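You operate a simulated robot arm through the tools that you are given. There is no shell and no other tool. Be economical: measure what you need, move in short steps, check, and stop when the job is done.

You run a simulated two-armed robot. Do the job below in one go: nothing can be reset, and whatever is moved stays where it is left.

TASK
Stop the fan, brush the dust off its grille and start it again.
Fine: wait till it stands, shut the green grille plate while you brush and open it again before the restart; put the hand brush back. Set down upright: hand brush. Where these are worked on the way, their far stop is far enough and under half their travel is too little: green grille plate. What is to be rubbed or washed off counts as gone when no trace of it is left.

Only the result counts: the job must be done as asked and must still hold three seconds after the hand-in. Knocking over, shifting, dropping, spilling or breaking anything else fails it.

THE ROBOT
Two 7-joint arms with two-finger parallel grippers on one trunk, hanging from a carriage that runs on a gantry, over the field with the corners [-2219, 543], [-2219, -737], [81, -737], [81, 543] (x, y) and turns from -6.248 to 5.742 rad about z. Base frame: it is fixed where the carriage stands at the start and does not move with it; the origin is on the floor, on the carriage's upright axis, x ahead of it, y to its left, z up. Readings come in mm, rad, newtons and seconds.
The left shoulder is at the start at [40, 173, 1269], the right one opposite. With the tool pointing down near the work surface each hand reaches from about 280 to 780 mm from the robot's upright axis, wherever it stands, measured 20 degrees to its own side. Places, roughly: air valve lever [900, -700, 1400]; black knob lever [900, 100, 1100]; blue lever on the brass valve [800, -1100, 1400]; drain tap [800, -1000, 1100]; fan grille [800, -600, 700]; fan switch [1000, -300, 1200]; fan switch box [1000, -300, 1200]; fuel valve lever [900, -600, 1500]; gauge tap [900, -500, 1500]; green grille plate [800, -800, 700]; lock handle [800, -600, 1300]; motor switch [1600, -1000, 600]; number dial [800, -700, 1300]; small blue tap [900, -500, 1300]. Payload 3.43 kg a hand.
Tool frame (each hand has its own): the origin (TCP) lies between the finger pads and is the grasp point; the fingertips stand 30 mm ahead of it; z points along the fingers, y is the line along which they close. Largest opening 94 mm; finger width 28, thickness 10; the body of the gripper, 50 by 96 mm, starts 55 mm behind the TCP.
Orientation is that of the tool frame in the base frame, as [roll, pitch, yaw] about the fixed x, y, z axes, in that order (R = Rz(yaw) Ry(pitch) Rx(roll)). With the fingers straight down and closing along the base's y, the tool's x points along the base's -x, its y along +y and its z along -z.

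THE INTERFACE
- The arms move only by the tool jog_arm. It takes "left_targets", "right_targets" or both (then of equal length, played together; a hand with none holds still); each is a list of rows, each a list of 6 numbers: the shift along the tool's x, y, z in units of 250 mm (1.0 is 250 mm), then the turn, a rotation vector about the tool's x, y, z in units of 90 degrees (1.0 is 90 degrees). In form: [[x, y, z, ax, ay, az], ...]. A call has 1 to 10 rows; each row is the pose to reach, as a shift and turn from the pose commanded when the call began, along the tool's axes at that moment. "left_jaw" and "right_jaw" are, for a hand that has rows, the gripper command, from -1 (fully open) to 1 (shut), values between in proportion, set as the call begins (left out, the last holds). A call with a number of a shift or a turn outside -1 to 1 is refused whole. Rows are played at 5 a second. More than 50 mm and 0.15 rad between two rows, or a gripper value outside its range, and nothing of the call is played. Where a pose cannot be reached the arm comes as near as it can. A force on the tool above 40 N (or 10 N above the force at the start of the call, whichever is more), or a blocked arm, ends the call early, and 0.2 s more pass. The fingers move at their own pace (about 72 mm/s each) and stop on an object; they squeeze with about 39 N. The grip force told is the motor's: it shows also when the fingers shut on nothing. Time passes only in rows, and 0.2 s behind the last, so rows that repeat a pose let the fingers close. It gives the time, the measured TCP pose, the force on the tool (base axes), the opening and the grip force at its end, in the units of the frame above (readings bear some noise), with the torque about the TCP (base axes, N m) and any sound that the robot's microphone picked up.
- Cameras (640 x 400 px; columns grow to the right, rows downward): "scene" is now at [205.5, -66.6, 1559.5]; the picture's right is [-0.83, -0.56, 0.00], its down [-0.41, 0.61, -0.68] and it looks along [0.38, -0.56, -0.73] (base axes); focal length 244 px, centre (320, 200). "left" rides on the left gripper at [76, -14, -103] in its tool frame; the picture's right is [0.18, 0.98, 0.00], its down [-0.75, 0.14, -0.64] and it looks along [-0.63, 0.12, 0.77] (tool axes); focal length 243 px, centre (320, 200). "right" rides on the right gripper at [76, 14, -102] in its tool frame; the picture's right is [-0.18, 0.98, 0.00], its down [-0.75, -0.14, -0.64] and it looks along [-0.63, -0.12, 0.77] (tool axes); focal length 243 px, centre (320, 200). There is no depth. A picture from a camera that has moved, and an enlarged one, comes with that camera's place and axes in the base frame and with its lens.
- snapshot(camera): a new picture of that camera. No time passes.
- raise_lower(by): slides the trunk up (or, below 0, down) by that many mm; the arms and the scene camera ride with it, the base frame stays. It gives what a move gives, with no picture.
- steer(legs): drives the robot by 1 to 6 legs, each [ahead, left, turn to the left] in mm, mm and rad, along the robot's own axes; the way and the turn of a leg run together, so that a leg with both is an arc; at most 1500 mm and 3.142 rad a leg. The arms and the cameras ride along, it lands a little off, and it stops where it bumps. It keeps to its track: a leg is cut to what the track allows. It gives what a move gives.
- pan_tilt(pan, tilt): turns the head with the scene camera to pan (to the left, within 1.501 rad either way) and tilt (down, from -0.506 to 1.204), counted from straight ahead of the robot. It gives what a move gives.
- close_up(camera, box): a new picture of the part [left, top, right, bottom] of that camera's present view, enlarged. No time passes.
- finish_job(): hands the job in; it is judged then, once.

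Go step by step. Nothing tells you exact positions but the pictures and the camera data: compare them with the known pose of the tool, close in by small moves and look again before you grip or let go. The budget is 120 turns and 100 pictures, counting those below and the enlarged ones. Unless the task says otherwise, let go and move clear before handing in, and close with one line.

The tools are called after "Request:" as name(argument=value, ...) on one line, values as JSON. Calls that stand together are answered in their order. jog_arm: Moves the arms, as the interface text tells. Its arguments: {"type":"object","properties":{"left_targets":{"type":"array"},"left_jaw":{"type":"number"},"right_targets":{"type":"array"},"right_jaw":{"type":"number"}},"required":[]} The other tools are called the same way: raise_lower (by) slides the trunk up or down; steer (legs) drives the base; pan_tilt (pan, tilt) turns the head that bears the scene camera; snapshot (camera) takes a picture; close_up (camera, box) takes an enlarged picture of a part of a camera's view; finish_job () hands the job in.

At the start:

```text
time: 0.0
left_position: [324.9, -32.1, 1293.4]
left_tcp_rot: [3.134, -0.017, -3.123]
left_force: [1.2, 0.8, 0.0]
left_moment: [0.03, 0.04, 0.0]
left_finger_gap: 94.2
left_finger_force: 0.0
right_position: [361.6, -392.9, 1301.0]
right_tcp_rot: [3.14, 0.001, -3.141]
right_force: [-0.5, -0.3, 0.1]
right_moment: [0.02, 0.02, -0.01]
right_finger_gap: 94.0
right_finger_force: 0.1
trunk travel left (down, up): [-422.0, 359.0]
robot x, y, heading: [0.1, 2.6, 0.002]
head pan, tilt: [-0.906, 0.803]
```

scene: 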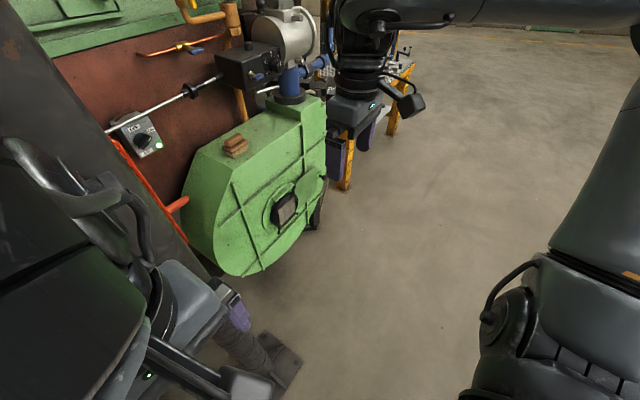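
right: 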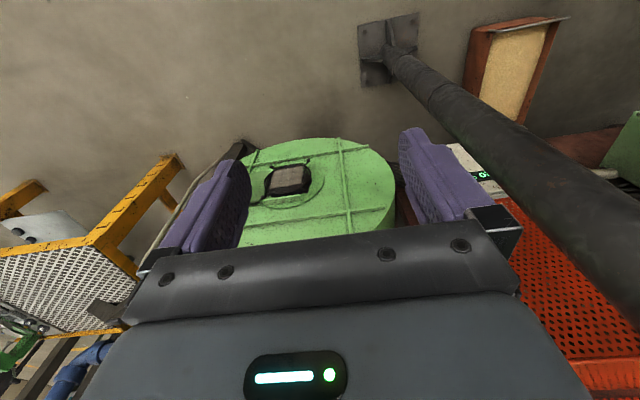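
left: 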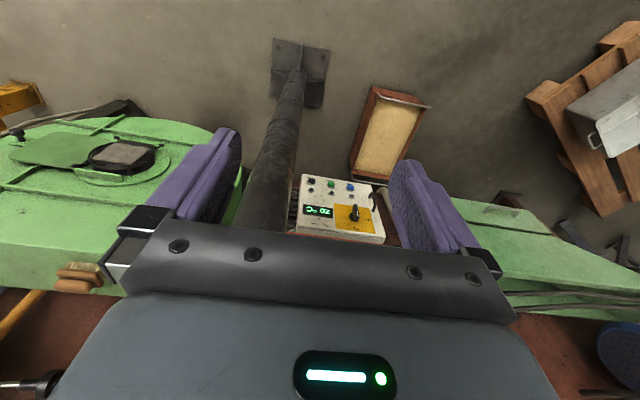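

The green fan housing is ahead and to the right, with its grille in the centre and the brown brush on top of the housing. The switch box is on the rail. I'll look closer at these.

Request:
close_up(camera="scene", box=[170, 80, 350, 280])

Request:
close_up(camera="scene", box=[90, 90, 190, 170])

Request:
close_up(camera="left", box=[0, 80, 250, 300])

```text
2.00 times, centred on (260, 180) of scene
camera zoom: at [205.5, -66.6, 1559.5], right [-0.83, -0.56, 0.0], down [-0.41, 0.61, -0.68], along [0.38, -0.56, -0.73], focal length 488 px, centre (440, 240)
```

zoom: 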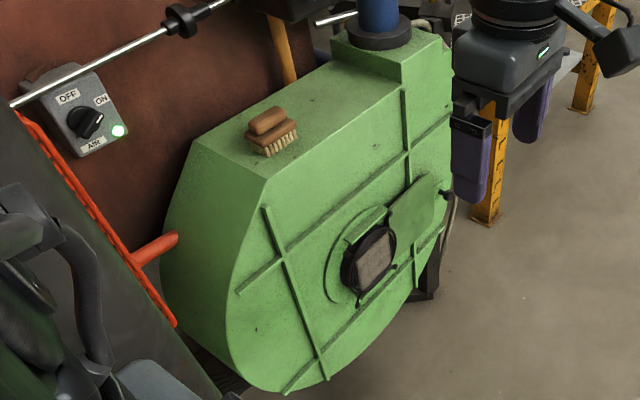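

```text
5.00 times, centred on (140, 130) of scene
camera zoom: at [205.5, -66.6, 1559.5], right [-0.83, -0.56, 0.0], down [-0.41, 0.61, -0.68], along [0.38, -0.56, -0.73], focal length 1220 px, centre (1220, 550)
```

zoom: 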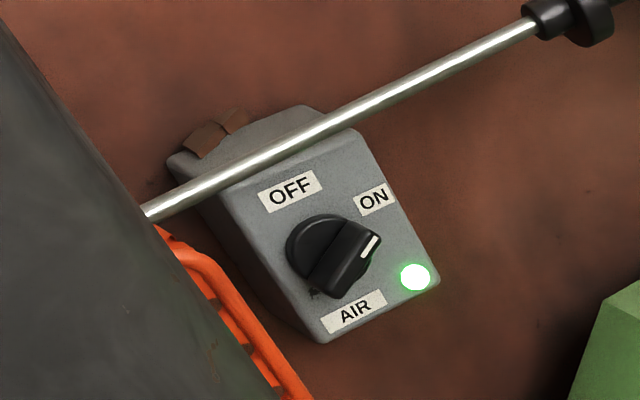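

```text
1.82 times, centred on (125, 190) of left
camera zoom: at [249.1, -48.7, 1399.3], right [-0.2, 0.98, 0.01], down [0.76, 0.15, 0.63], along [0.62, 0.14, -0.78], focal length 441 px, centre (674, 218)
```

zoom: 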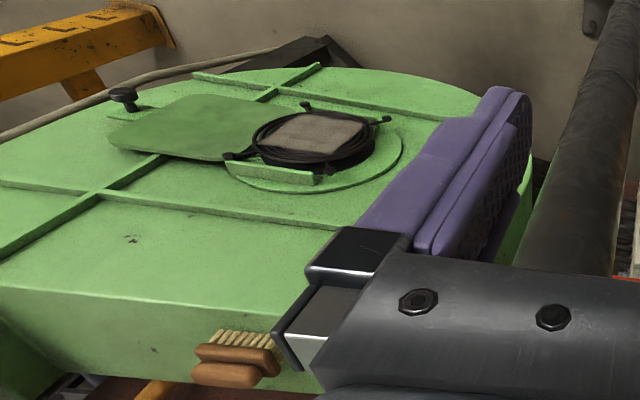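

A vertical column stands near [550, -110], so I'll shift right of it to face the fan. I'll back off a little first so I get a clean view.

Request:
steer(legs=[[-250, 0, 0], [0, -550, 0]])

Request:
pan_tilt(pan=0.0, tilt=0.6)

Request:
snapshot(camera="scene")

```text
time: 4.6
left_position: [69.4, -580.5, 1295.1]
left_tcp_rot: [3.134, -0.016, -3.132]
left_force: [0.3, 0.5, -0.2]
left_moment: [0.04, 0.02, 0.0]
left_finger_gap: 94.2
left_finger_force: 0.1
right_position: [103.4, -941.7, 1300.4]
right_tcp_rot: [-3.141, 0.0, 3.131]
right_force: [0.6, 0.0, 0.1]
right_moment: [0.01, 0.05, 0.0]
right_finger_gap: 94.2
right_finger_force: 0.1
trunk travel left (down, up): [-422.0, 359.0]
robot x, y, heading: [-255.0, -543.0, -0.01]
head pan, tilt: [-0.906, 0.803]
```

```text
time: 5.8
left_position: [68.1, -579.5, 1295.0]
left_tcp_rot: [3.132, -0.014, -3.134]
left_force: [-0.6, -0.5, 0.4]
left_moment: [0.01, 0.0, 0.02]
left_finger_gap: 94.3
left_finger_force: 0.1
right_position: [103.2, -940.5, 1301.4]
right_tcp_rot: [-3.141, 0.0, 3.13]
right_force: [-0.9, -1.0, -1.9]
right_moment: [-0.05, 0.03, 0.0]
right_finger_gap: 93.8
right_finger_force: 0.2
trunk travel left (down, up): [-422.0, 359.0]
robot x, y, heading: [-256.3, -543.8, -0.009]
head pan, tilt: [0.0, 0.6]
```

```text
93 pictures are left
camera scene: at [-6.2, -547.5, 1578.3], right [-0.01, -1.0, 0.0], down [-0.56, 0.01, -0.83], along [0.82, -0.01, -0.56], focal length 244 px, centre (320, 200)
```

scene: 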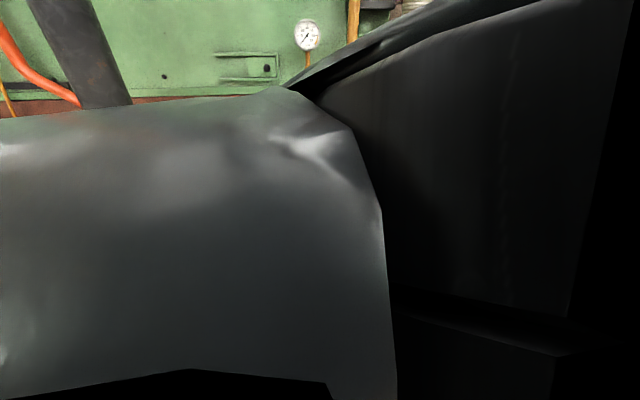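

Both arms sit in front of the head camera, so I'll spread them and lower them a bit.

Request:
jog_arm(left_targets=[[0, 0.2, 0, 0, 0, 0], [0, 0.4, 0, 0, 0, 0], [0, 0.6, 0, 0, 0, 0], [0, 0.8, 0, 0, 0, 0], [0, 1.0, 0, 0, 0, 0]], right_targets=[[0, 0, 0.2, 0, 0, 0], [0, 0, 0.4, 0, 0, 0], [0, 0, 0.6, 0, 0, 0], [0, 0, 0.8, 0, 0, 0], [0, 0, 1.0, 0, 0, 0]])

Request:
snapshot(camera="scene")

Request:
snapshot(camera="right")

Request:
snapshot(camera="left")

```text
time: 7.0
left_position: [13.4, -378.9, 1255.0]
left_tcp_rot: [3.135, -0.013, -3.129]
left_force: [0.4, -0.1, -0.1]
left_moment: [-0.02, 0.01, 0.03]
left_finger_gap: 94.0
left_finger_force: 0.1
left hand out of reach, approached as far as the arm can: row 1, 2, 3, 4, 5
right_position: [102.3, -941.7, 1048.1]
right_tcp_rot: [3.141, 0.002, 3.13]
right_force: [-0.9, 0.8, 0.2]
right_moment: [0.0, 0.01, -0.01]
right_finger_gap: 94.3
right_finger_force: 0.0
trunk travel left (down, up): [-422.0, 359.0]
robot x, y, heading: [-256.6, -548.9, -0.011]
head pan, tilt: [0.0, 0.6]
```

```text
92 pictures are left
camera scene: at [-6.3, -547.2, 1578.4], right [-0.01, -1.0, 0.0], down [-0.57, 0.01, -0.82], along [0.82, -0.01, -0.57], focal length 244 px, centre (320, 200)
```

scene: 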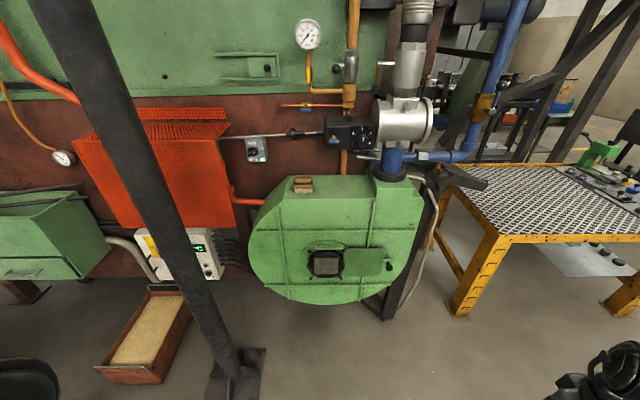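

```text
91 pictures are left
camera right: at [28.5, -925.0, 1151.7], right [0.19, 0.98, 0.0], down [0.75, -0.15, 0.64], along [0.63, -0.12, -0.77], focal length 243 px, centre (320, 200)
```

right: 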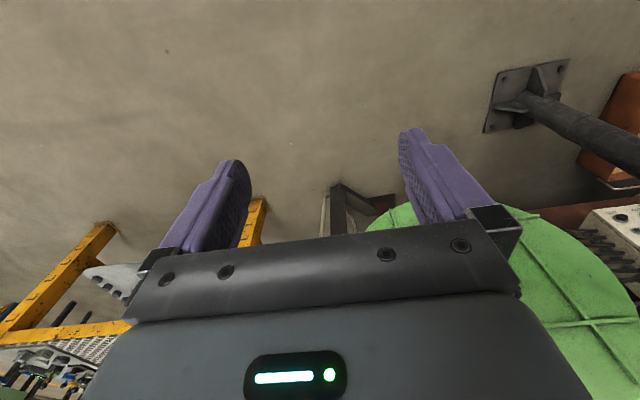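

```text
90 pictures are left
camera left: at [-61.5, -395.8, 1358.8], right [-0.2, 0.98, 0.01], down [0.76, 0.15, 0.63], along [0.62, 0.13, -0.77], focal length 243 px, centre (320, 200)
```

left: 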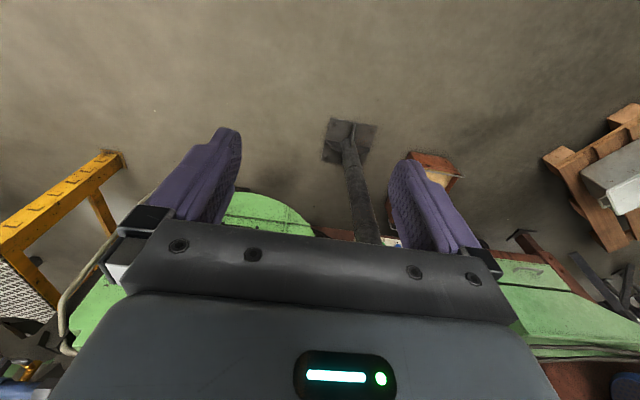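

Now the view is clear. I'll zoom in on the fan, brush and switch to triangulate them.

Request:
close_up(camera="scene", box=[290, 235, 400, 304])

Request:
close_up(camera="scene", box=[230, 115, 350, 195])

Request:
close_up(camera="scene", box=[240, 160, 440, 310])

```text
5.80 times, centred on (345, 270) of scene
camera zoom: at [-6.3, -547.2, 1578.4], right [-0.01, -1.0, 0.0], down [-0.57, 0.01, -0.82], along [0.82, -0.01, -0.57], focal length 1414 px, centre (175, -203)
```

zoom: 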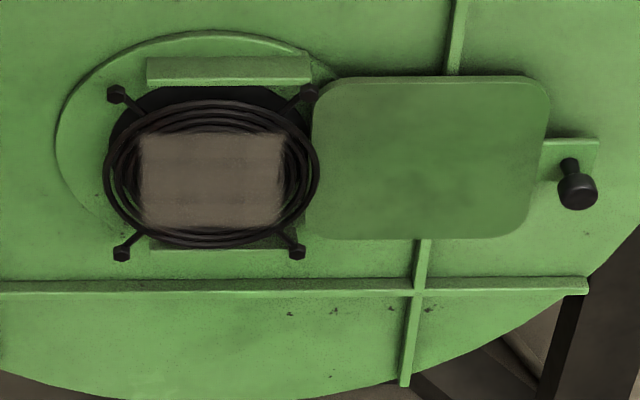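

```text
5.00 times, centred on (290, 155) of scene
camera zoom: at [-6.3, -547.2, 1578.4], right [-0.01, -1.0, 0.0], down [-0.57, 0.01, -0.82], along [0.82, -0.01, -0.57], focal length 1220 px, centre (470, 425)
```

zoom: 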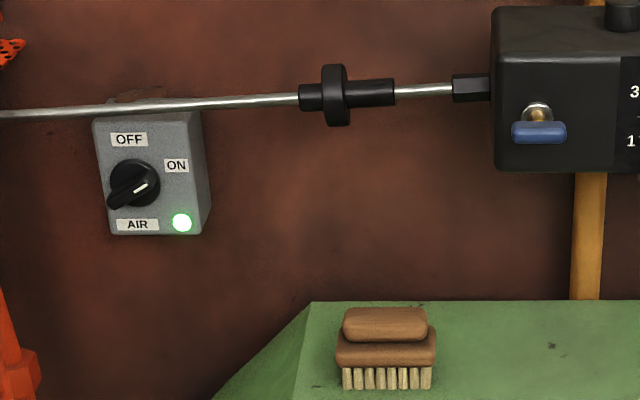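

```text
2.67 times, centred on (340, 235) of scene
camera zoom: at [-6.3, -547.2, 1578.4], right [-0.01, -1.0, 0.0], down [-0.57, 0.01, -0.82], along [0.82, -0.01, -0.57], focal length 650 px, centre (267, 107)
```

zoom: 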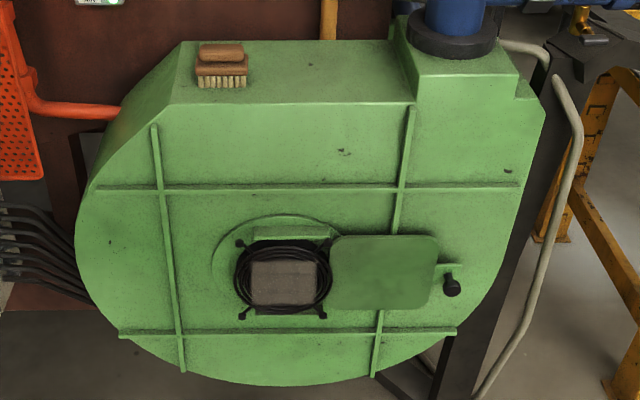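

Triangulated: switch knob near [959, -275, 1161], brush near [847, -490, 1070], grille near [737, -585, 700], plate knob near [729, -872, 693]. I'll point both hands forward and horizontal next.

Request:
jog_arm(left_targets=[[-0.1, 0, 0, 0, -0.09, 0], [-0.2, 0, 0, 0, -0.18, 0], [-0.3, 0, 0, 0, -0.27, 0], [-0.4, 0, 0, 0, -0.36, 0], [-0.5, 0, 0, 0, -0.45, 0], [-0.6, 0, 0, 0, -0.54, 0], [-0.7, 0, 0, 0, -0.63, 0], [-0.8, 0, 0, 0, -0.72, 0], [-0.9, 0, 0, 0, -0.81, 0], [-1.0, 0, 0, 0, -0.9, 0]], right_targets=[[-0.1, 0, 0, 0, -0.09, 0], [-0.2, 0, 0, 0, -0.18, 0], [-0.3, 0, 0, 0, -0.27, 0], [-0.4, 0, 0, 0, -0.36, 0], [-0.5, 0, 0, 0, -0.45, 0], [-0.6, 0, 0, 0, -0.54, 0], [-0.7, 0, 0, 0, -0.63, 0], [-0.8, 0, 0, 0, -0.72, 0], [-0.9, 0, 0, 0, -0.81, 0], [-1.0, 0, 0, 0, -0.9, 0]])

Request:
snapshot(camera="scene")

```text
time: 9.2
left_position: [264.4, -380.0, 1253.0]
left_tcp_rot: [3.099, 1.398, 3.109]
left_force: [-0.3, -0.1, 0.5]
left_moment: [-0.02, 0.01, 0.03]
left_finger_gap: 94.0
left_finger_force: 0.0
right_position: [355.9, -942.7, 1052.9]
right_tcp_rot: [-3.129, 1.417, -3.139]
right_force: [0.2, 0.6, 0.0]
right_moment: [0.03, -0.01, -0.02]
right_finger_gap: 94.0
right_finger_force: 0.0
trunk travel left (down, up): [-422.0, 359.0]
robot x, y, heading: [-258.3, -544.6, -0.011]
head pan, tilt: [0.0, 0.6]
```

```text
86 pictures are left
camera scene: at [-5.4, -547.3, 1578.7], right [-0.01, -1.0, 0.0], down [-0.56, 0.01, -0.83], along [0.83, -0.01, -0.56], focal length 244 px, centre (320, 200)
```

scene: 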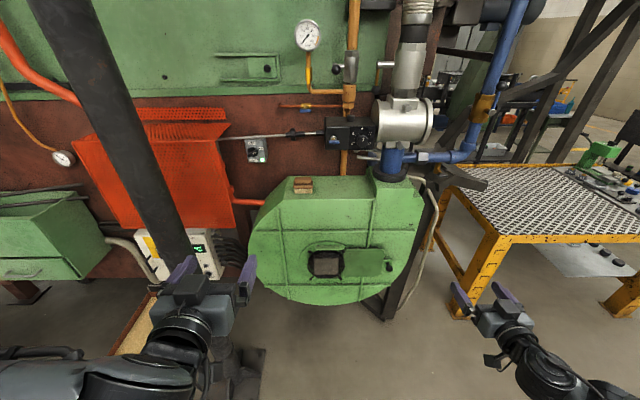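

The view is clear. I'll level the left tool, roll it to match the switch bar, and drive the robot left to line up with the switch.

Request:
jog_arm(left_targets=[[0, 0, 0, 0, -0.055, 0], [0, 0, 0, 0, -0.11, 0]], right_targets=[[0, 0, 0, 0, -0.05, 0], [0, 0, 0, 0, -0.098, 0]])

Request:
jog_arm(left_targets=[[0, 0, 0, 0, 0, 0.09], [0, 0, 0, 0, 0, 0.18], [0, 0, 0, 0, 0, 0.27], [0, 0, 0, 0, 0, 0.36], [0, 0, 0, 0, 0, 0.45], [0, 0, 0, 0, 0, 0.54], [0, 0, 0, 0, 0, 0.63], [0, 0, 0, 0, 0, 0.72]])

Request:
steer(legs=[[0, 105, 0.011], [200, 0, 0]])

Request:
pan_tilt(pan=0.15, tilt=0.5)

Request:
snapshot(camera="scene")

```text
time: 9.8
left_position: [264.9, -380.2, 1253.0]
left_tcp_rot: [1.298, 1.562, 1.308]
left_force: [0.7, -0.2, -0.3]
left_moment: [-0.02, 0.01, 0.03]
left_finger_gap: 94.2
left_finger_force: 0.0
right_position: [354.8, -945.8, 1061.5]
right_tcp_rot: [-2.966, 1.563, -2.979]
right_force: [-0.1, -0.6, 0.2]
right_moment: [-0.01, 0.0, 0.04]
right_finger_gap: 94.0
right_finger_force: 0.2
right hand out of reach, approached as far as the arm can: row 2
trunk travel left (down, up): [-422.0, 359.0]
robot x, y, heading: [-255.8, -544.1, -0.008]
head pan, tilt: [0.0, 0.6]
```

```text
time: 11.6
left_position: [265.8, -390.8, 1237.3]
left_tcp_rot: [1.593, 0.522, 1.588]
left_force: [0.4, -0.6, 0.0]
left_moment: [0.01, 0.0, -0.05]
left_finger_gap: 93.9
left_finger_force: 0.1
left hand out of reach, approached as far as the arm can: row 8
right_position: [354.2, -944.8, 1061.4]
right_tcp_rot: [-3.088, 1.564, -3.097]
right_force: [0.3, -0.2, 0.4]
right_moment: [0.02, 0.01, -0.03]
right_finger_gap: 94.2
right_finger_force: 0.1
trunk travel left (down, up): [-422.0, 359.0]
robot x, y, heading: [-255.6, -545.6, -0.008]
head pan, tilt: [0.0, 0.6]
```

```text
time: 13.9
left_position: [463.9, -280.4, 1237.6]
left_tcp_rot: [1.59, 0.522, 1.595]
left_force: [-1.1, -0.1, -0.2]
left_moment: [0.01, -0.01, 0.01]
left_finger_gap: 94.2
left_finger_force: 0.2
right_position: [556.7, -832.9, 1061.2]
right_tcp_rot: [-3.138, 1.565, -3.14]
right_force: [0.7, -0.5, 0.3]
right_moment: [-0.01, 0.05, -0.01]
right_finger_gap: 93.9
right_finger_force: 0.0
trunk travel left (down, up): [-422.0, 359.0]
robot x, y, heading: [-56.5, -437.2, -0.002]
head pan, tilt: [0.0, 0.6]
```

```text
time: 14.6
left_position: [462.1, -279.9, 1237.0]
left_tcp_rot: [1.593, 0.523, 1.596]
left_force: [0.1, -0.4, -0.1]
left_moment: [0.01, 0.03, -0.02]
left_finger_gap: 94.0
left_finger_force: 0.0
right_position: [554.9, -832.5, 1060.4]
right_tcp_rot: [-3.136, 1.563, -3.139]
right_force: [0.7, -0.2, -0.6]
right_moment: [0.0, 0.0, -0.02]
right_finger_gap: 93.9
right_finger_force: 0.0
trunk travel left (down, up): [-422.0, 359.0]
robot x, y, heading: [-56.8, -438.5, -0.002]
head pan, tilt: [0.15, 0.499]
```

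```text
85 pictures are left
camera scene: at [193.3, -424.9, 1587.4], right [0.15, -0.99, 0.0], down [-0.47, -0.07, -0.88], along [0.87, 0.13, -0.48], focal length 244 px, centre (320, 200)
```

scene: 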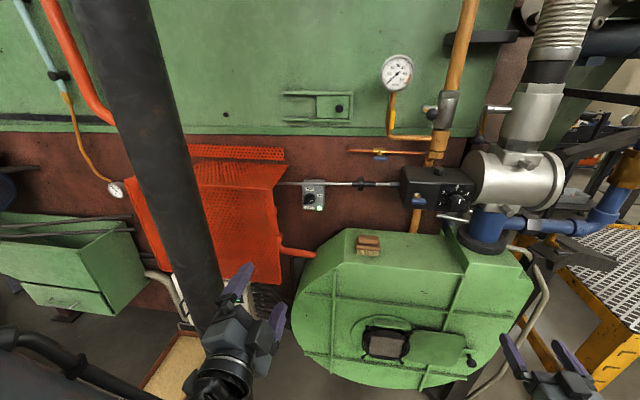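

The left hand's closing axis now leans up and left by 30°. I'll check the switch bar more closely.

Request:
close_up(camera="scene", box=[290, 165, 340, 220])

Request:
snapshot(camera="left")

```text
7.27 times, centred on (315, 192) of scene
camera zoom: at [193.3, -424.9, 1587.4], right [0.15, -0.99, 0.0], down [-0.47, -0.07, -0.88], along [0.87, 0.13, -0.48], focal length 1774 px, centre (356, 254)
```

zoom: 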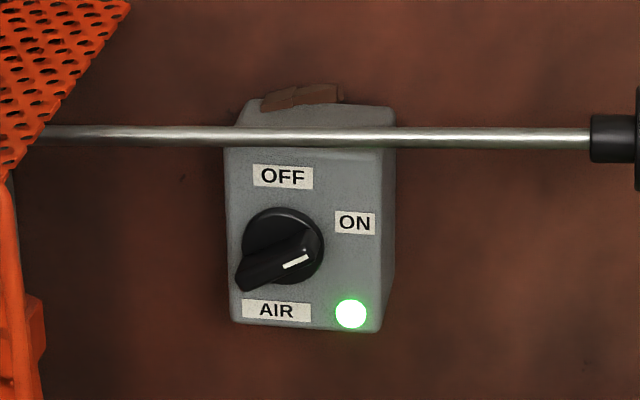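

```text
83 pictures are left
camera left: at [357.0, -222.7, 1189.7], right [0.0, 0.65, 0.76], down [-0.62, -0.59, 0.51], along [0.78, -0.48, 0.4], focal length 243 px, centre (320, 200)
```

left: 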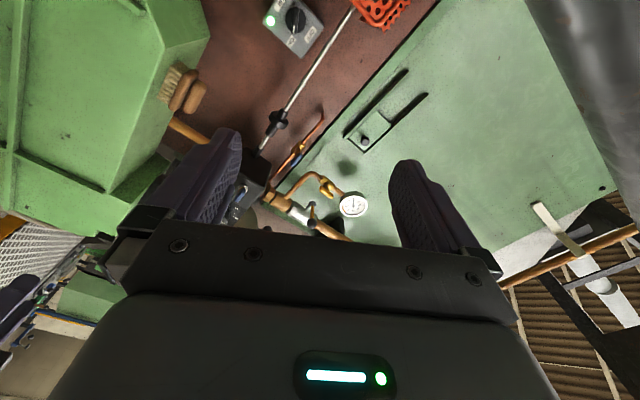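

Request:
close_up(camera="scene", box=[180, 130, 340, 300])

Request:
close_up(camera="left", box=[240, 0, 420, 90])

```text
2.35 times, centred on (260, 215) of scene
camera zoom: at [193.3, -424.9, 1587.4], right [0.15, -0.99, 0.0], down [-0.47, -0.07, -0.88], along [0.87, 0.13, -0.48], focal length 574 px, centre (461, 165)
```

zoom: 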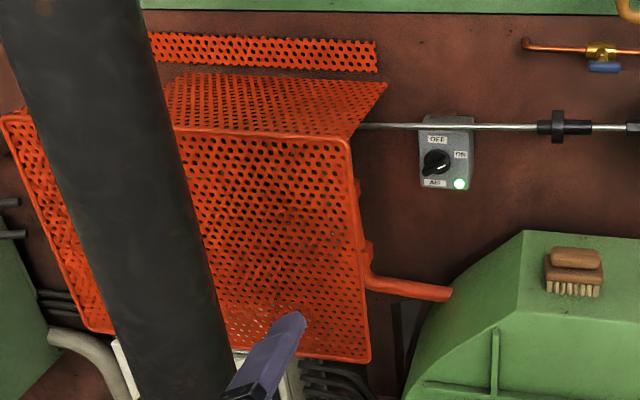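

```text
3.56 times, centred on (330, 45) of left
camera zoom: at [357.0, -222.7, 1189.7], right [0.0, 0.65, 0.76], down [-0.62, -0.59, 0.51], along [0.78, -0.48, 0.4], focal length 863 px, centre (284, 751)
```

zoom: 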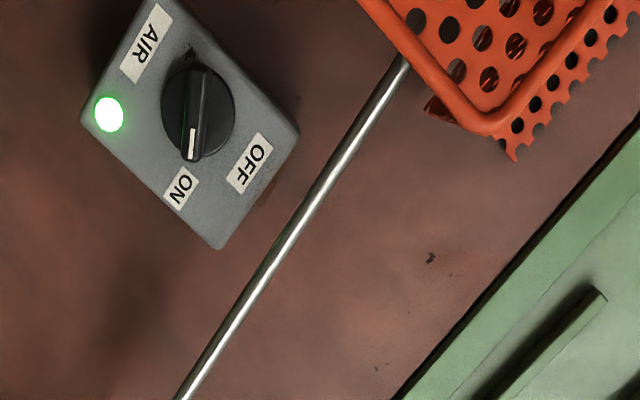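

A guard box corner sits at about [814, -187, 1268], left of the switch, so the hand camera must not face left. I'll roll the left wrist the other way so its camera points up and right.

Request:
jog_arm(left_targets=[[0, 0, 0, 0, 0, -0.09], [0, 0, 0, 0, 0, -0.18], [0, 0, 0, 0, 0, -0.27], [0, 0, 0, 0, 0, -0.36], [0, 0, 0, 0, 0, -0.45], [0, 0, 0, 0, 0, -0.54], [0, 0, 0, 0, 0, -0.63], [0, 0, 0, 0, 0, -0.72], [0, 0, 0, 0, 0, -0.81], [0, 0, 0, 0, 0, -0.9]])

Request:
jog_arm(left_targets=[[0, 0, 0, 0, 0, -0.09], [0, 0, 0, 0, 0, -0.18], [0, 0, 0, 0, 0, -0.27], [0, 0, 0, 0, 0, -0.36], [0, 0, 0, 0, 0, -0.45], [0, 0, 0, 0, 0, -0.54], [0, 0, 0, 0, 0, -0.63], [0, 0, 0, 0, 0, -0.72], [0, 0, 0, 0, 0, -0.81], [0, 0, 0, 0, 0, -0.9]])

```text
time: 16.8
left_position: [462.7, -279.7, 1238.7]
left_tcp_rot: [-1.619, 1.2, -1.603]
left_force: [-0.4, -0.2, -0.3]
left_moment: [0.0, 0.02, -0.02]
left_finger_gap: 93.9
left_finger_force: 0.0
right_position: [555.5, -832.4, 1059.9]
right_tcp_rot: [-3.133, 1.562, -3.136]
right_force: [0.3, 0.7, -0.8]
right_moment: [-0.05, -0.01, 0.02]
right_finger_gap: 93.9
right_finger_force: 0.0
trunk travel left (down, up): [-422.0, 359.0]
robot x, y, heading: [-56.3, -438.1, -0.003]
head pan, tilt: [0.15, 0.499]
```

```text
time: 19.0
left_position: [463.2, -279.6, 1236.9]
left_tcp_rot: [-1.589, -0.212, -1.551]
left_force: [-0.3, 0.1, 1.4]
left_moment: [0.02, 0.01, -0.02]
left_finger_gap: 94.0
left_finger_force: 0.1
right_position: [555.8, -832.8, 1060.2]
right_tcp_rot: [-3.138, 1.564, 3.141]
right_force: [-0.1, -0.3, 0.4]
right_moment: [0.02, 0.0, 0.0]
right_finger_gap: 94.1
right_finger_force: 0.0
trunk travel left (down, up): [-422.0, 359.0]
robot x, y, heading: [-58.5, -437.5, -0.004]
head pan, tilt: [0.15, 0.499]
```

The roll works. I'll pull the right hand back so it stays clear of the fan, and bring the left hand to the final roll and height.

Request:
jog_arm(left_targets=[[0, 0, 0, 0, 0, -0.07], [0, 0, 0, 0, 0, -0.14], [0, 0, 0, 0, 0, -0.2]], right_targets=[[0, 0, -0.2, 0, 0, 0], [0, 0, -0.4, 0, 0, 0], [0, 0, -0.6, 0, 0, 0]])

Request:
snapshot(camera="scene")

Request:
snapshot(camera="left")

```text
time: 19.8
left_position: [460.6, -279.1, 1237.8]
left_tcp_rot: [-1.593, -0.526, -1.546]
left_force: [-0.2, 0.3, 0.0]
left_moment: [-0.02, -0.02, 0.03]
left_finger_gap: 94.1
left_finger_force: 0.2
right_position: [401.3, -829.4, 1065.0]
right_tcp_rot: [3.127, 1.564, 3.127]
right_force: [-0.5, 0.5, 0.6]
right_moment: [-0.02, -0.04, -0.03]
right_finger_gap: 93.9
right_finger_force: 0.0
trunk travel left (down, up): [-422.0, 359.0]
robot x, y, heading: [-53.5, -439.7, 0.001]
head pan, tilt: [0.15, 0.499]
```

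```text
80 pictures are left
camera scene: at [192.1, -424.8, 1587.0], right [0.15, -0.99, 0.0], down [-0.47, -0.07, -0.88], along [0.87, 0.13, -0.48], focal length 244 px, centre (320, 200)
```

scene: 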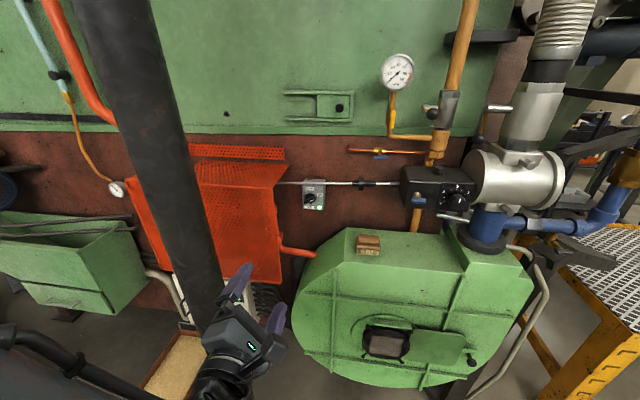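

```text
79 pictures are left
camera left: at [359.0, -339.4, 1290.2], right [-0.01, -0.65, -0.76], down [-0.66, 0.57, -0.49], along [0.75, 0.5, -0.43], focal length 243 px, centre (320, 200)
```

left: 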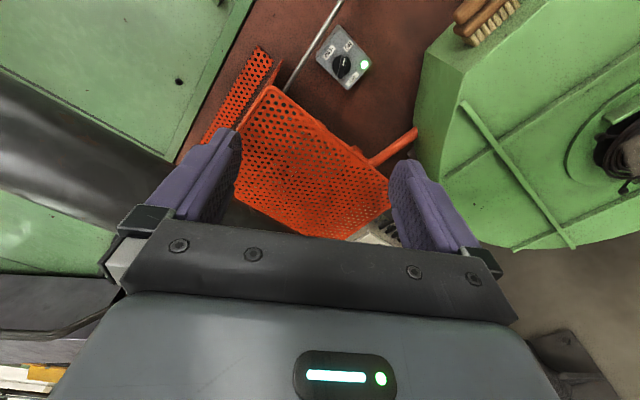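

Request:
steer(legs=[[132, 0, 0]])

Request:
jog_arm(left_targets=[[0, 0, 0.2, 0, 0, 0], [0.07, 0.12, 0.4, 0, 0, 0], [-0.08, 0.25, 0.5, 0, 0, 0]])

Request:
snapshot(camera="scene")

Request:
snapshot(camera="left")

```text
time: 21.1
left_position: [596.8, -281.5, 1237.9]
left_tcp_rot: [-1.589, -0.522, -1.549]
left_force: [-0.4, -0.2, 0.4]
left_moment: [-0.01, 0.0, 0.0]
left_finger_gap: 93.7
left_finger_force: 0.1
right_position: [536.7, -831.0, 1064.5]
right_tcp_rot: [-3.137, 1.563, -3.14]
right_force: [1.2, 0.2, 0.6]
right_moment: [0.03, 0.02, -0.02]
right_finger_gap: 94.3
right_finger_force: 0.1
trunk travel left (down, up): [-422.0, 359.0]
robot x, y, heading: [72.5, -435.3, -0.005]
head pan, tilt: [0.15, 0.499]
```

```text
refused: row 2 steps farther than a row can; nothing moved
```

```text
78 pictures are left
camera scene: at [326.7, -425.7, 1587.6], right [0.15, -0.99, 0.0], down [-0.47, -0.07, -0.88], along [0.87, 0.13, -0.48], focal length 244 px, centre (320, 200)
```

scene: 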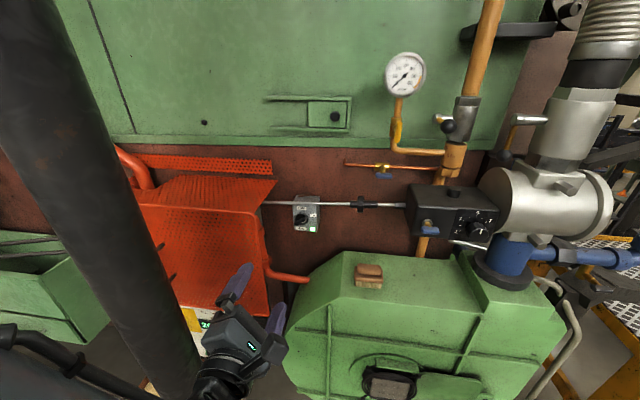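

```text
77 pictures are left
camera left: at [494.4, -340.6, 1291.2], right [0.0, -0.65, -0.76], down [-0.66, 0.57, -0.49], along [0.75, 0.5, -0.43], focal length 243 px, centre (320, 200)
```

left: 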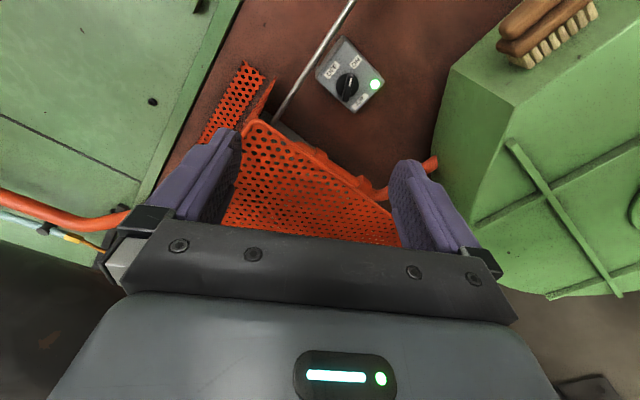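

Switch bar and gripper are aligned in roll. I'll bring the left TCP to roughly [797, -275, 1166].

Request:
jog_arm(left_targets=[[-0.03, 0.046, 0.161, 0, 0, 0], [-0.06, 0.093, 0.322, 0, 0, 0], [-0.09, 0.139, 0.483, 0, 0, 0], [-0.12, 0.186, 0.644, 0, 0, 0], [-0.149, 0.232, 0.805, 0, 0, 0]])

Request:
snapshot(camera="scene")

Request:
snapshot(camera="left")

```text
time: 22.3
left_position: [795.1, -273.6, 1167.8]
left_tcp_rot: [-1.59, -0.524, -1.547]
left_force: [0.0, 0.7, -0.2]
left_moment: [-0.02, 0.03, -0.01]
left_finger_gap: 94.1
left_finger_force: 0.0
right_position: [535.8, -831.9, 1064.1]
right_tcp_rot: [-3.116, 1.564, -3.12]
right_force: [-0.1, 0.7, -0.2]
right_moment: [-0.01, -0.02, -0.04]
right_finger_gap: 94.2
right_finger_force: 0.0
trunk travel left (down, up): [-422.0, 359.0]
robot x, y, heading: [74.0, -438.6, -0.001]
head pan, tilt: [0.15, 0.499]
```

```text
76 pictures are left
camera scene: at [326.5, -425.8, 1587.6], right [0.15, -0.99, 0.0], down [-0.47, -0.07, -0.88], along [0.87, 0.13, -0.48], focal length 244 px, centre (320, 200)
```

scene: 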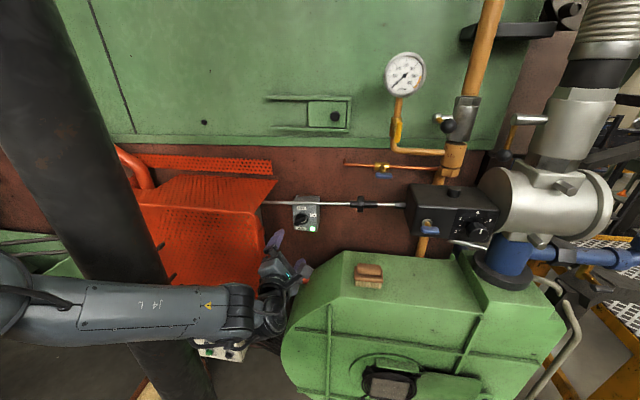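

```text
75 pictures are left
camera left: at [694.0, -334.4, 1219.5], right [0.0, -0.65, -0.76], down [-0.66, 0.57, -0.49], along [0.75, 0.5, -0.43], focal length 243 px, centre (320, 200)
```

left: 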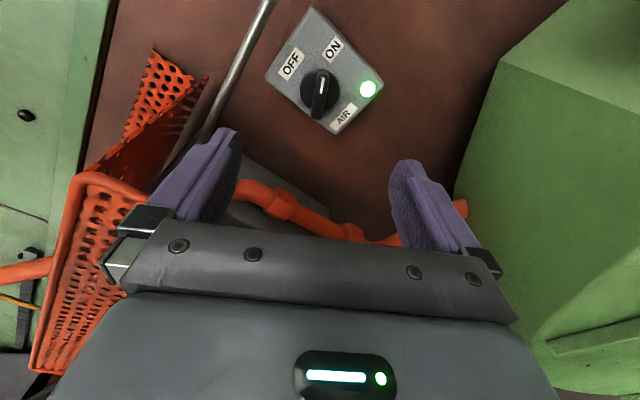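

The forearm passes close to the column. I'll back the hand off, shift the robot right, and reach left again so the elbow stays clear.

Request:
jog_arm(left_targets=[[0, 0, -0.18, 0, 0, 0], [0, 0, -0.36, 0, 0, 0], [0, 0, -0.54, 0, 0, 0], [0, 0, -0.72, 0, 0, 0]])

Request:
steer(legs=[[0, -190, 0]])

Request:
jog_arm(left_targets=[[-0.13, -0.075, 0, 0, 0, 0], [-0.26, -0.15, 0, 0, 0, 0], [-0.39, -0.225, 0, 0, 0, 0], [-0.52, -0.3, 0, 0, 0, 0], [-0.658, -0.38, 0, 0, 0, 0]])

Request:
jog_arm(left_targets=[[0, 0, 0.18, 0, 0, 0], [0, 0, 0.36, 0, 0, 0], [0, 0, 0.54, 0, 0, 0], [0, 0, 0.72, 0, 0, 0]])

Request:
snapshot(camera="scene")

```text
time: 23.3
left_position: [615.4, -275.6, 1169.7]
left_tcp_rot: [-1.59, -0.525, -1.548]
left_force: [-0.9, 0.2, -0.1]
left_moment: [0.03, -0.02, 0.01]
left_finger_gap: 94.0
left_finger_force: 0.0
right_position: [535.2, -831.3, 1064.8]
right_tcp_rot: [3.108, 1.562, 3.103]
right_force: [-0.1, 0.3, 0.5]
right_moment: [0.02, 0.0, 0.01]
right_finger_gap: 94.0
right_finger_force: 0.1
trunk travel left (down, up): [-422.0, 359.0]
robot x, y, heading: [78.7, -437.8, -0.005]
head pan, tilt: [0.15, 0.499]
```

```text
time: 24.9
left_position: [614.8, -468.3, 1169.4]
left_tcp_rot: [-1.592, -0.526, -1.546]
left_force: [-1.0, -0.9, -0.2]
left_moment: [0.01, 0.01, 0.02]
left_finger_gap: 93.8
left_finger_force: 0.1
right_position: [535.3, -1022.7, 1064.5]
right_tcp_rot: [-3.068, 1.564, -3.072]
right_force: [-0.8, 0.6, 0.1]
right_moment: [-0.01, 0.02, 0.02]
right_finger_gap: 93.9
right_finger_force: 0.1
trunk travel left (down, up): [-422.0, 359.0]
robot x, y, heading: [72.8, -629.8, -0.005]
head pan, tilt: [0.15, 0.499]
```

```text
time: 26.1
left_position: [582.3, -359.7, 1156.9]
left_tcp_rot: [-1.589, -0.522, -1.545]
left_force: [0.9, -0.8, 0.4]
left_moment: [-0.03, -0.01, -0.02]
left_finger_gap: 94.0
left_finger_force: 0.0
left hand out of reach, approached as far as the arm can: row 3, 4, 5
right_position: [535.0, -1023.5, 1064.8]
right_tcp_rot: [3.124, 1.564, 3.12]
right_force: [-0.1, -0.7, 0.6]
right_moment: [-0.01, 0.01, -0.04]
right_finger_gap: 93.9
right_finger_force: 0.1
trunk travel left (down, up): [-422.0, 359.0]
robot x, y, heading: [77.3, -631.3, -0.009]
head pan, tilt: [0.15, 0.499]
```

```text
time: 27.1
left_position: [643.0, -417.7, 1129.1]
left_tcp_rot: [-1.59, -0.527, -1.546]
left_force: [-0.6, -0.4, 0.3]
left_moment: [-0.03, -0.01, 0.04]
left_finger_gap: 94.0
left_finger_force: 0.1
left hand out of reach, approached as far as the arm can: row 1, 2, 3, 4
right_position: [535.4, -1024.0, 1066.0]
right_tcp_rot: [-2.985, 1.562, -2.991]
right_force: [-0.9, 0.4, 0.3]
right_moment: [-0.02, 0.04, -0.01]
right_finger_gap: 94.1
right_finger_force: 0.1
trunk travel left (down, up): [-422.0, 359.0]
robot x, y, heading: [72.4, -629.2, -0.001]
head pan, tilt: [0.15, 0.499]
```

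```text
74 pictures are left
camera scene: at [325.8, -618.6, 1587.5], right [0.15, -0.99, 0.0], down [-0.47, -0.07, -0.88], along [0.87, 0.13, -0.48], focal length 244 px, centre (320, 200)
```

scene: 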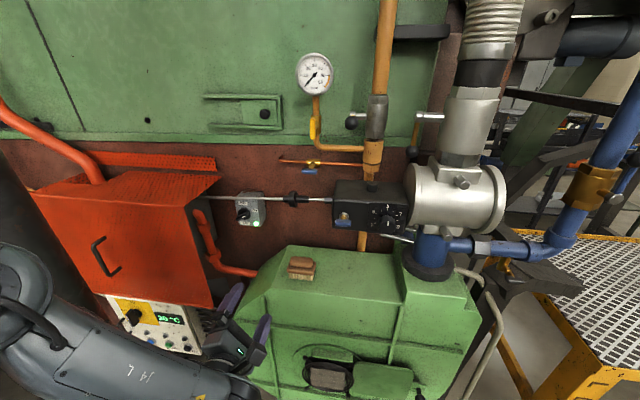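

That pose is beyond the left wrist's reach. The right arm suits the switch better because its elbow swings away from the column, so I'll retract the left hand and park it.

Request:
jog_arm(left_targets=[[0.09, 0.054, -0.14, 0, 0, 0], [0.18, 0.108, -0.28, 0, 0, 0], [0.27, 0.162, -0.42, 0, 0, 0], [0.36, 0.216, -0.56, 0, 0, 0], [0.45, 0.27, -0.7, 0, 0, 0], [0.54, 0.324, -0.84, 0, 0, 0], [0.65, 0.38, -1.0, 0, 0, 0]])

Request:
steer(legs=[[-280, 0, 0]])

```text
refused: row 7 steps farther than a row can; nothing moved
```

```text
time: 29.1
left_position: [365.6, -417.9, 1129.4]
left_tcp_rot: [-1.591, -0.523, -1.551]
left_force: [0.5, -0.4, -0.1]
left_moment: [0.01, -0.01, 0.03]
left_finger_gap: 93.8
left_finger_force: 0.0
right_position: [257.1, -1023.7, 1064.5]
right_tcp_rot: [-3.141, 1.559, 3.136]
right_force: [-0.6, 0.0, 0.0]
right_moment: [0.0, -0.01, -0.02]
right_finger_gap: 93.9
right_finger_force: 0.1
trunk travel left (down, up): [-422.0, 359.0]
robot x, y, heading: [-204.0, -629.0, -0.011]
head pan, tilt: [0.15, 0.499]
```

Request:
jog_arm(left_targets=[[0, 0, -0.18, 0, 0, 0], [0, 0, -0.36, 0, 0, 0], [0, 0, -0.54, 0, 0, 0], [0, 0, -0.72, 0, 0, 0], [0, 0, -0.9, 0, 0, 0]])

Request:
jog_arm(right_targets=[[-0.065, 0.15, 0, 0, 0, 0], [-0.13, 0.3, 0, 0, 0, 0], [-0.195, 0.45, 0, 0, 0, 0], [-0.26, 0.6, 0, 0, 0, 0], [-0.325, 0.75, 0, 0, 0, 0], [-0.41, 0.92, 0, 0, 0, 0]])

Request:
snapshot(camera="scene")

```text
time: 30.2
left_position: [224.2, -413.7, 1081.6]
left_tcp_rot: [-1.589, -0.524, -1.553]
left_force: [0.9, -0.2, -0.1]
left_moment: [-0.02, -0.02, 0.03]
left_finger_gap: 94.2
left_finger_force: 0.2
left hand out of reach, approached as far as the arm can: row 3, 4, 5
right_position: [255.7, -1024.7, 1065.0]
right_tcp_rot: [-3.115, 1.563, -3.129]
right_force: [0.1, -0.7, -0.2]
right_moment: [0.01, -0.02, -0.01]
right_finger_gap: 93.8
right_finger_force: 0.0
trunk travel left (down, up): [-422.0, 359.0]
robot x, y, heading: [-203.6, -628.6, -0.011]
head pan, tilt: [0.15, 0.499]
```

```text
time: 31.6
left_position: [228.7, -411.6, 1082.1]
left_tcp_rot: [-1.588, -0.523, -1.551]
left_force: [1.6, 0.7, 0.2]
left_moment: [0.0, -0.03, -0.06]
left_finger_gap: 94.0
left_finger_force: 0.0
right_position: [324.3, -840.8, 1205.3]
right_tcp_rot: [3.066, 1.546, 3.076]
right_force: [-0.1, -0.6, 0.9]
right_moment: [0.01, 0.0, -0.05]
right_finger_gap: 94.1
right_finger_force: 0.1
right hand out of reach, approached as far as the arm can: row 1, 2, 3, 4, 5, 6
trunk travel left (down, up): [-422.0, 359.0]
robot x, y, heading: [-200.1, -632.1, -0.009]
head pan, tilt: [0.15, 0.499]
```

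```text
73 pictures are left
camera scene: at [50.4, -616.4, 1587.8], right [0.14, -0.99, 0.0], down [-0.47, -0.07, -0.88], along [0.87, 0.12, -0.48], focal length 244 px, centre (320, 200)
```

scene: 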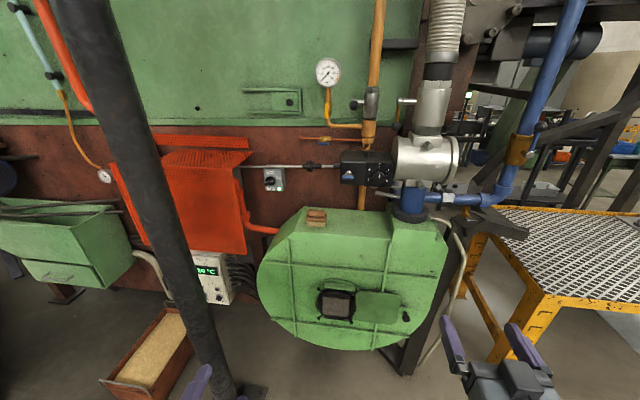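

Request:
jog_arm(right_targets=[[0, 0, 0.2, 0, 0, 0], [0, 0, 0.4, 0, 0, 0], [0, 0, 0.6, 0, 0, 0], [0, 0, 0.8, 0, 0, 0]])

Request:
steer(legs=[[0, 500, 0.009]])

Request:
snapshot(camera="scene")

```text
time: 32.6
left_position: [226.0, -413.2, 1081.2]
left_tcp_rot: [-1.591, -0.523, -1.551]
left_force: [-0.4, 0.9, -0.1]
left_moment: [-0.02, 0.01, -0.02]
left_finger_gap: 94.3
left_finger_force: 0.1
right_position: [523.6, -843.2, 1202.3]
right_tcp_rot: [2.973, 1.563, 2.962]
right_force: [0.2, 0.7, 0.6]
right_moment: [-0.01, -0.01, -0.02]
right_finger_gap: 94.1
right_finger_force: 0.1
trunk travel left (down, up): [-422.0, 359.0]
robot x, y, heading: [-201.0, -624.7, -0.007]
head pan, tilt: [0.15, 0.499]
```

```text
time: 35.6
left_position: [229.1, 95.4, 1080.6]
left_tcp_rot: [-1.589, -0.524, -1.551]
left_force: [0.6, 0.6, -0.2]
left_moment: [0.01, 0.04, 0.02]
left_finger_gap: 94.2
left_finger_force: 0.2
right_position: [526.3, -333.4, 1202.4]
right_tcp_rot: [3.104, 1.564, 3.095]
right_force: [0.0, 0.3, -0.7]
right_moment: [0.03, -0.02, -0.01]
right_finger_gap: 93.9
right_finger_force: 0.0
trunk travel left (down, up): [-422.0, 359.0]
robot x, y, heading: [-198.7, -118.0, -0.005]
head pan, tilt: [0.15, 0.499]
```

```text
72 pictures are left
camera scene: at [53.3, -108.8, 1587.4], right [0.14, -0.99, 0.0], down [-0.47, -0.07, -0.88], along [0.87, 0.13, -0.48], focal length 244 px, centre (320, 200)
```

scene: 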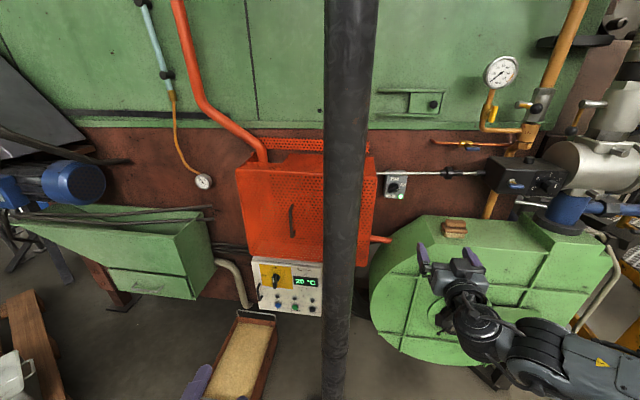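

The right arm has a clear approach. I'll drive forward and set the lateral position, height and roll.

Request:
steer(legs=[[235, 0, 0.005]])

Request:
jog_arm(right_targets=[[0.025, 0.04, 0, 0, 0, 0.085], [0.05, 0.08, 0, 0, 0, 0.17], [0.075, 0.12, 0, 0, 0, 0.255], [0.1, 0.16, 0, 0, 0, 0.34], [0.125, 0.2, 0, 0, 0, 0.425], [0.145, 0.23, 0, 0, 0, 0.5]])

Request:
pan_tilt(pan=-0.35, tilt=0.5)

Request:
snapshot(camera="scene")

Request:
snapshot(camera="right")

```text
time: 37.4
left_position: [464.9, 98.1, 1080.8]
left_tcp_rot: [-1.59, -0.524, -1.545]
left_force: [0.9, 0.5, -0.1]
left_moment: [0.02, 0.04, -0.02]
left_finger_gap: 93.9
left_finger_force: 0.0
right_position: [765.6, -331.4, 1203.5]
right_tcp_rot: [-3.133, 1.564, -3.135]
right_force: [0.7, 0.3, 0.2]
right_moment: [-0.01, 0.02, 0.0]
right_finger_gap: 94.0
right_finger_force: 0.1
trunk travel left (down, up): [-422.0, 359.0]
robot x, y, heading: [35.6, -119.9, -0.002]
head pan, tilt: [0.15, 0.499]
```

```text
time: 38.8
left_position: [464.1, 97.8, 1081.1]
left_tcp_rot: [-1.592, -0.522, -1.545]
left_force: [0.6, -0.3, -0.6]
left_moment: [-0.01, -0.03, 0.01]
left_finger_gap: 94.1
left_finger_force: 0.0
right_position: [746.1, -294.2, 1183.4]
right_tcp_rot: [1.583, 0.783, 1.58]
right_force: [0.7, -0.9, -0.4]
right_moment: [0.0, 0.01, 0.0]
right_finger_gap: 93.9
right_finger_force: 0.1
right hand out of reach, approached as far as the arm can: row 3, 4, 5, 6
trunk travel left (down, up): [-422.0, 359.0]
robot x, y, heading: [37.1, -123.3, -0.009]
head pan, tilt: [0.15, 0.499]
```

```text
time: 39.7
left_position: [464.6, 96.9, 1081.2]
left_tcp_rot: [-1.591, -0.523, -1.545]
left_force: [0.2, 0.1, -1.3]
left_moment: [0.01, 0.0, 0.02]
left_finger_gap: 93.7
left_finger_force: 0.0
right_position: [746.4, -293.5, 1181.5]
right_tcp_rot: [1.583, 0.785, 1.579]
right_force: [0.6, 0.2, -0.5]
right_moment: [0.03, 0.01, 0.04]
right_finger_gap: 94.2
right_finger_force: 0.0
trunk travel left (down, up): [-422.0, 359.0]
robot x, y, heading: [38.3, -118.3, 0.003]
head pan, tilt: [-0.351, 0.499]
```

```text
71 pictures are left
camera scene: at [284.7, -153.2, 1587.4], right [-0.34, -0.94, 0.0], down [-0.45, 0.16, -0.88], along [0.82, -0.3, -0.48], focal length 244 px, centre (320, 200)
```

scene: 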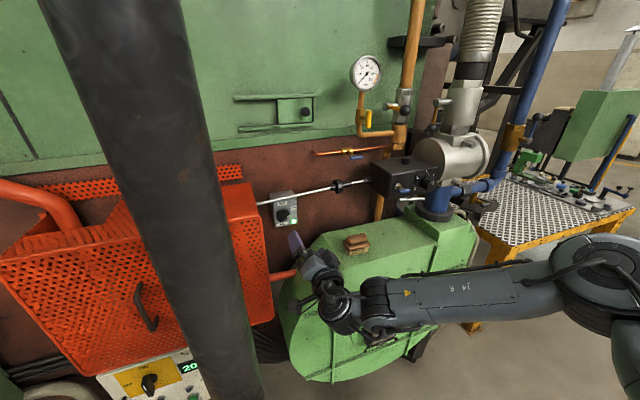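

```text
70 pictures are left
camera right: at [645.1, -227.6, 1139.0], right [0.01, 0.57, 0.82], down [-0.64, -0.63, 0.44], along [0.77, -0.53, 0.36], focal length 243 px, centre (320, 200)
```

right: 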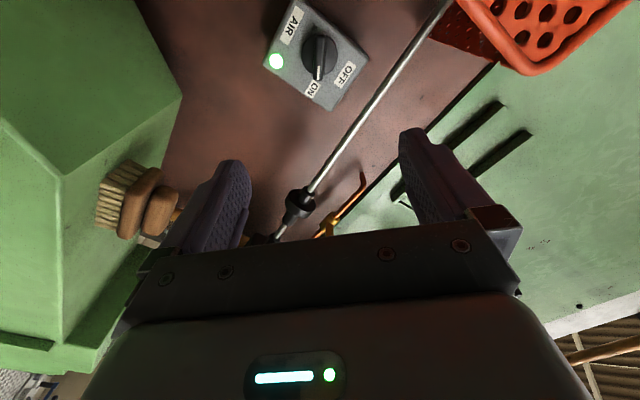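

Request:
steer(legs=[[40, 19, 0]])

Request:
jog_arm(right_targets=[[0.02, -0.02, 0.1, 0, 0, 0], [0.04, -0.04, 0.2, 0, 0, 0]])

Request:
snapshot(camera="right")

Request:
close_up(camera="scene", box=[240, 160, 380, 300])

```text
time: 40.6
left_position: [504.5, 116.1, 1079.8]
left_tcp_rot: [-1.589, -0.524, -1.545]
left_force: [0.2, 0.5, 0.2]
left_moment: [-0.01, -0.02, -0.02]
left_finger_gap: 93.8
left_finger_force: 0.0
right_position: [787.0, -273.8, 1182.9]
right_tcp_rot: [1.583, 0.785, 1.579]
right_force: [0.9, 0.3, 0.6]
right_moment: [-0.03, 0.03, 0.0]
right_finger_gap: 93.8
right_finger_force: 0.1
trunk travel left (down, up): [-422.0, 359.0]
robot x, y, heading: [76.0, -100.7, 0.003]
head pan, tilt: [-0.351, 0.499]
```

```text
time: 41.2
left_position: [502.5, 115.7, 1080.2]
left_tcp_rot: [-1.591, -0.524, -1.543]
left_force: [0.1, 0.2, 0.6]
left_moment: [0.01, 0.0, -0.02]
left_finger_gap: 93.9
left_finger_force: 0.1
right_position: [812.0, -294.4, 1186.8]
right_tcp_rot: [1.586, 0.787, 1.582]
right_force: [0.0, -1.0, 0.3]
right_moment: [-0.01, -0.02, 0.0]
right_finger_gap: 94.1
right_finger_force: 0.1
right hand out of reach, approached as far as the arm can: row 1, 2
trunk travel left (down, up): [-422.0, 359.0]
robot x, y, heading: [79.4, -102.1, -0.001]
head pan, tilt: [-0.351, 0.499]
```

```text
69 pictures are left
camera right: at [710.1, -228.5, 1142.8], right [0.01, 0.56, 0.83], down [-0.64, -0.63, 0.44], along [0.77, -0.53, 0.35], focal length 243 px, centre (320, 200)
```

right: 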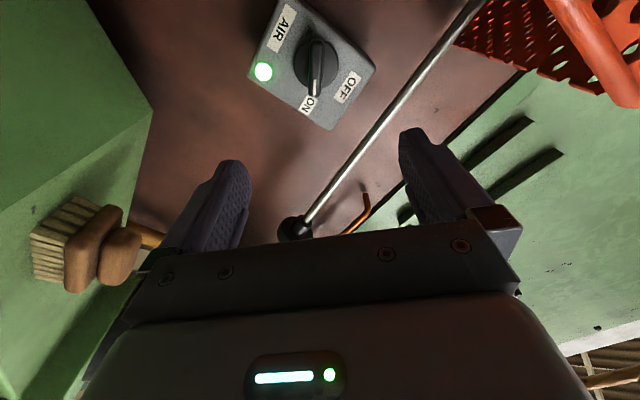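

```text
2.86 times, centred on (310, 230) of scene
camera zoom: at [324.4, -133.9, 1587.4], right [-0.34, -0.94, 0.0], down [-0.45, 0.16, -0.88], along [0.82, -0.3, -0.48], focal length 697 px, centre (349, 114)
```

zoom: 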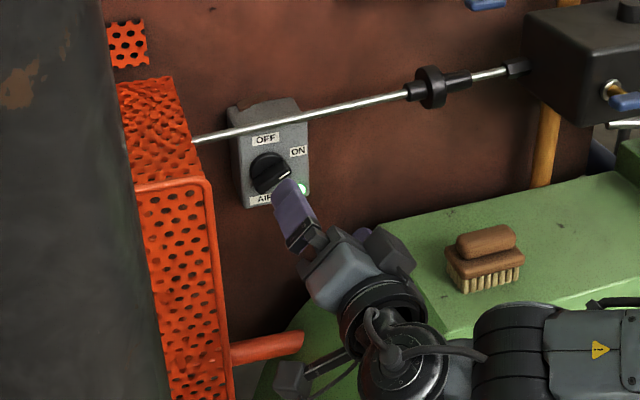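

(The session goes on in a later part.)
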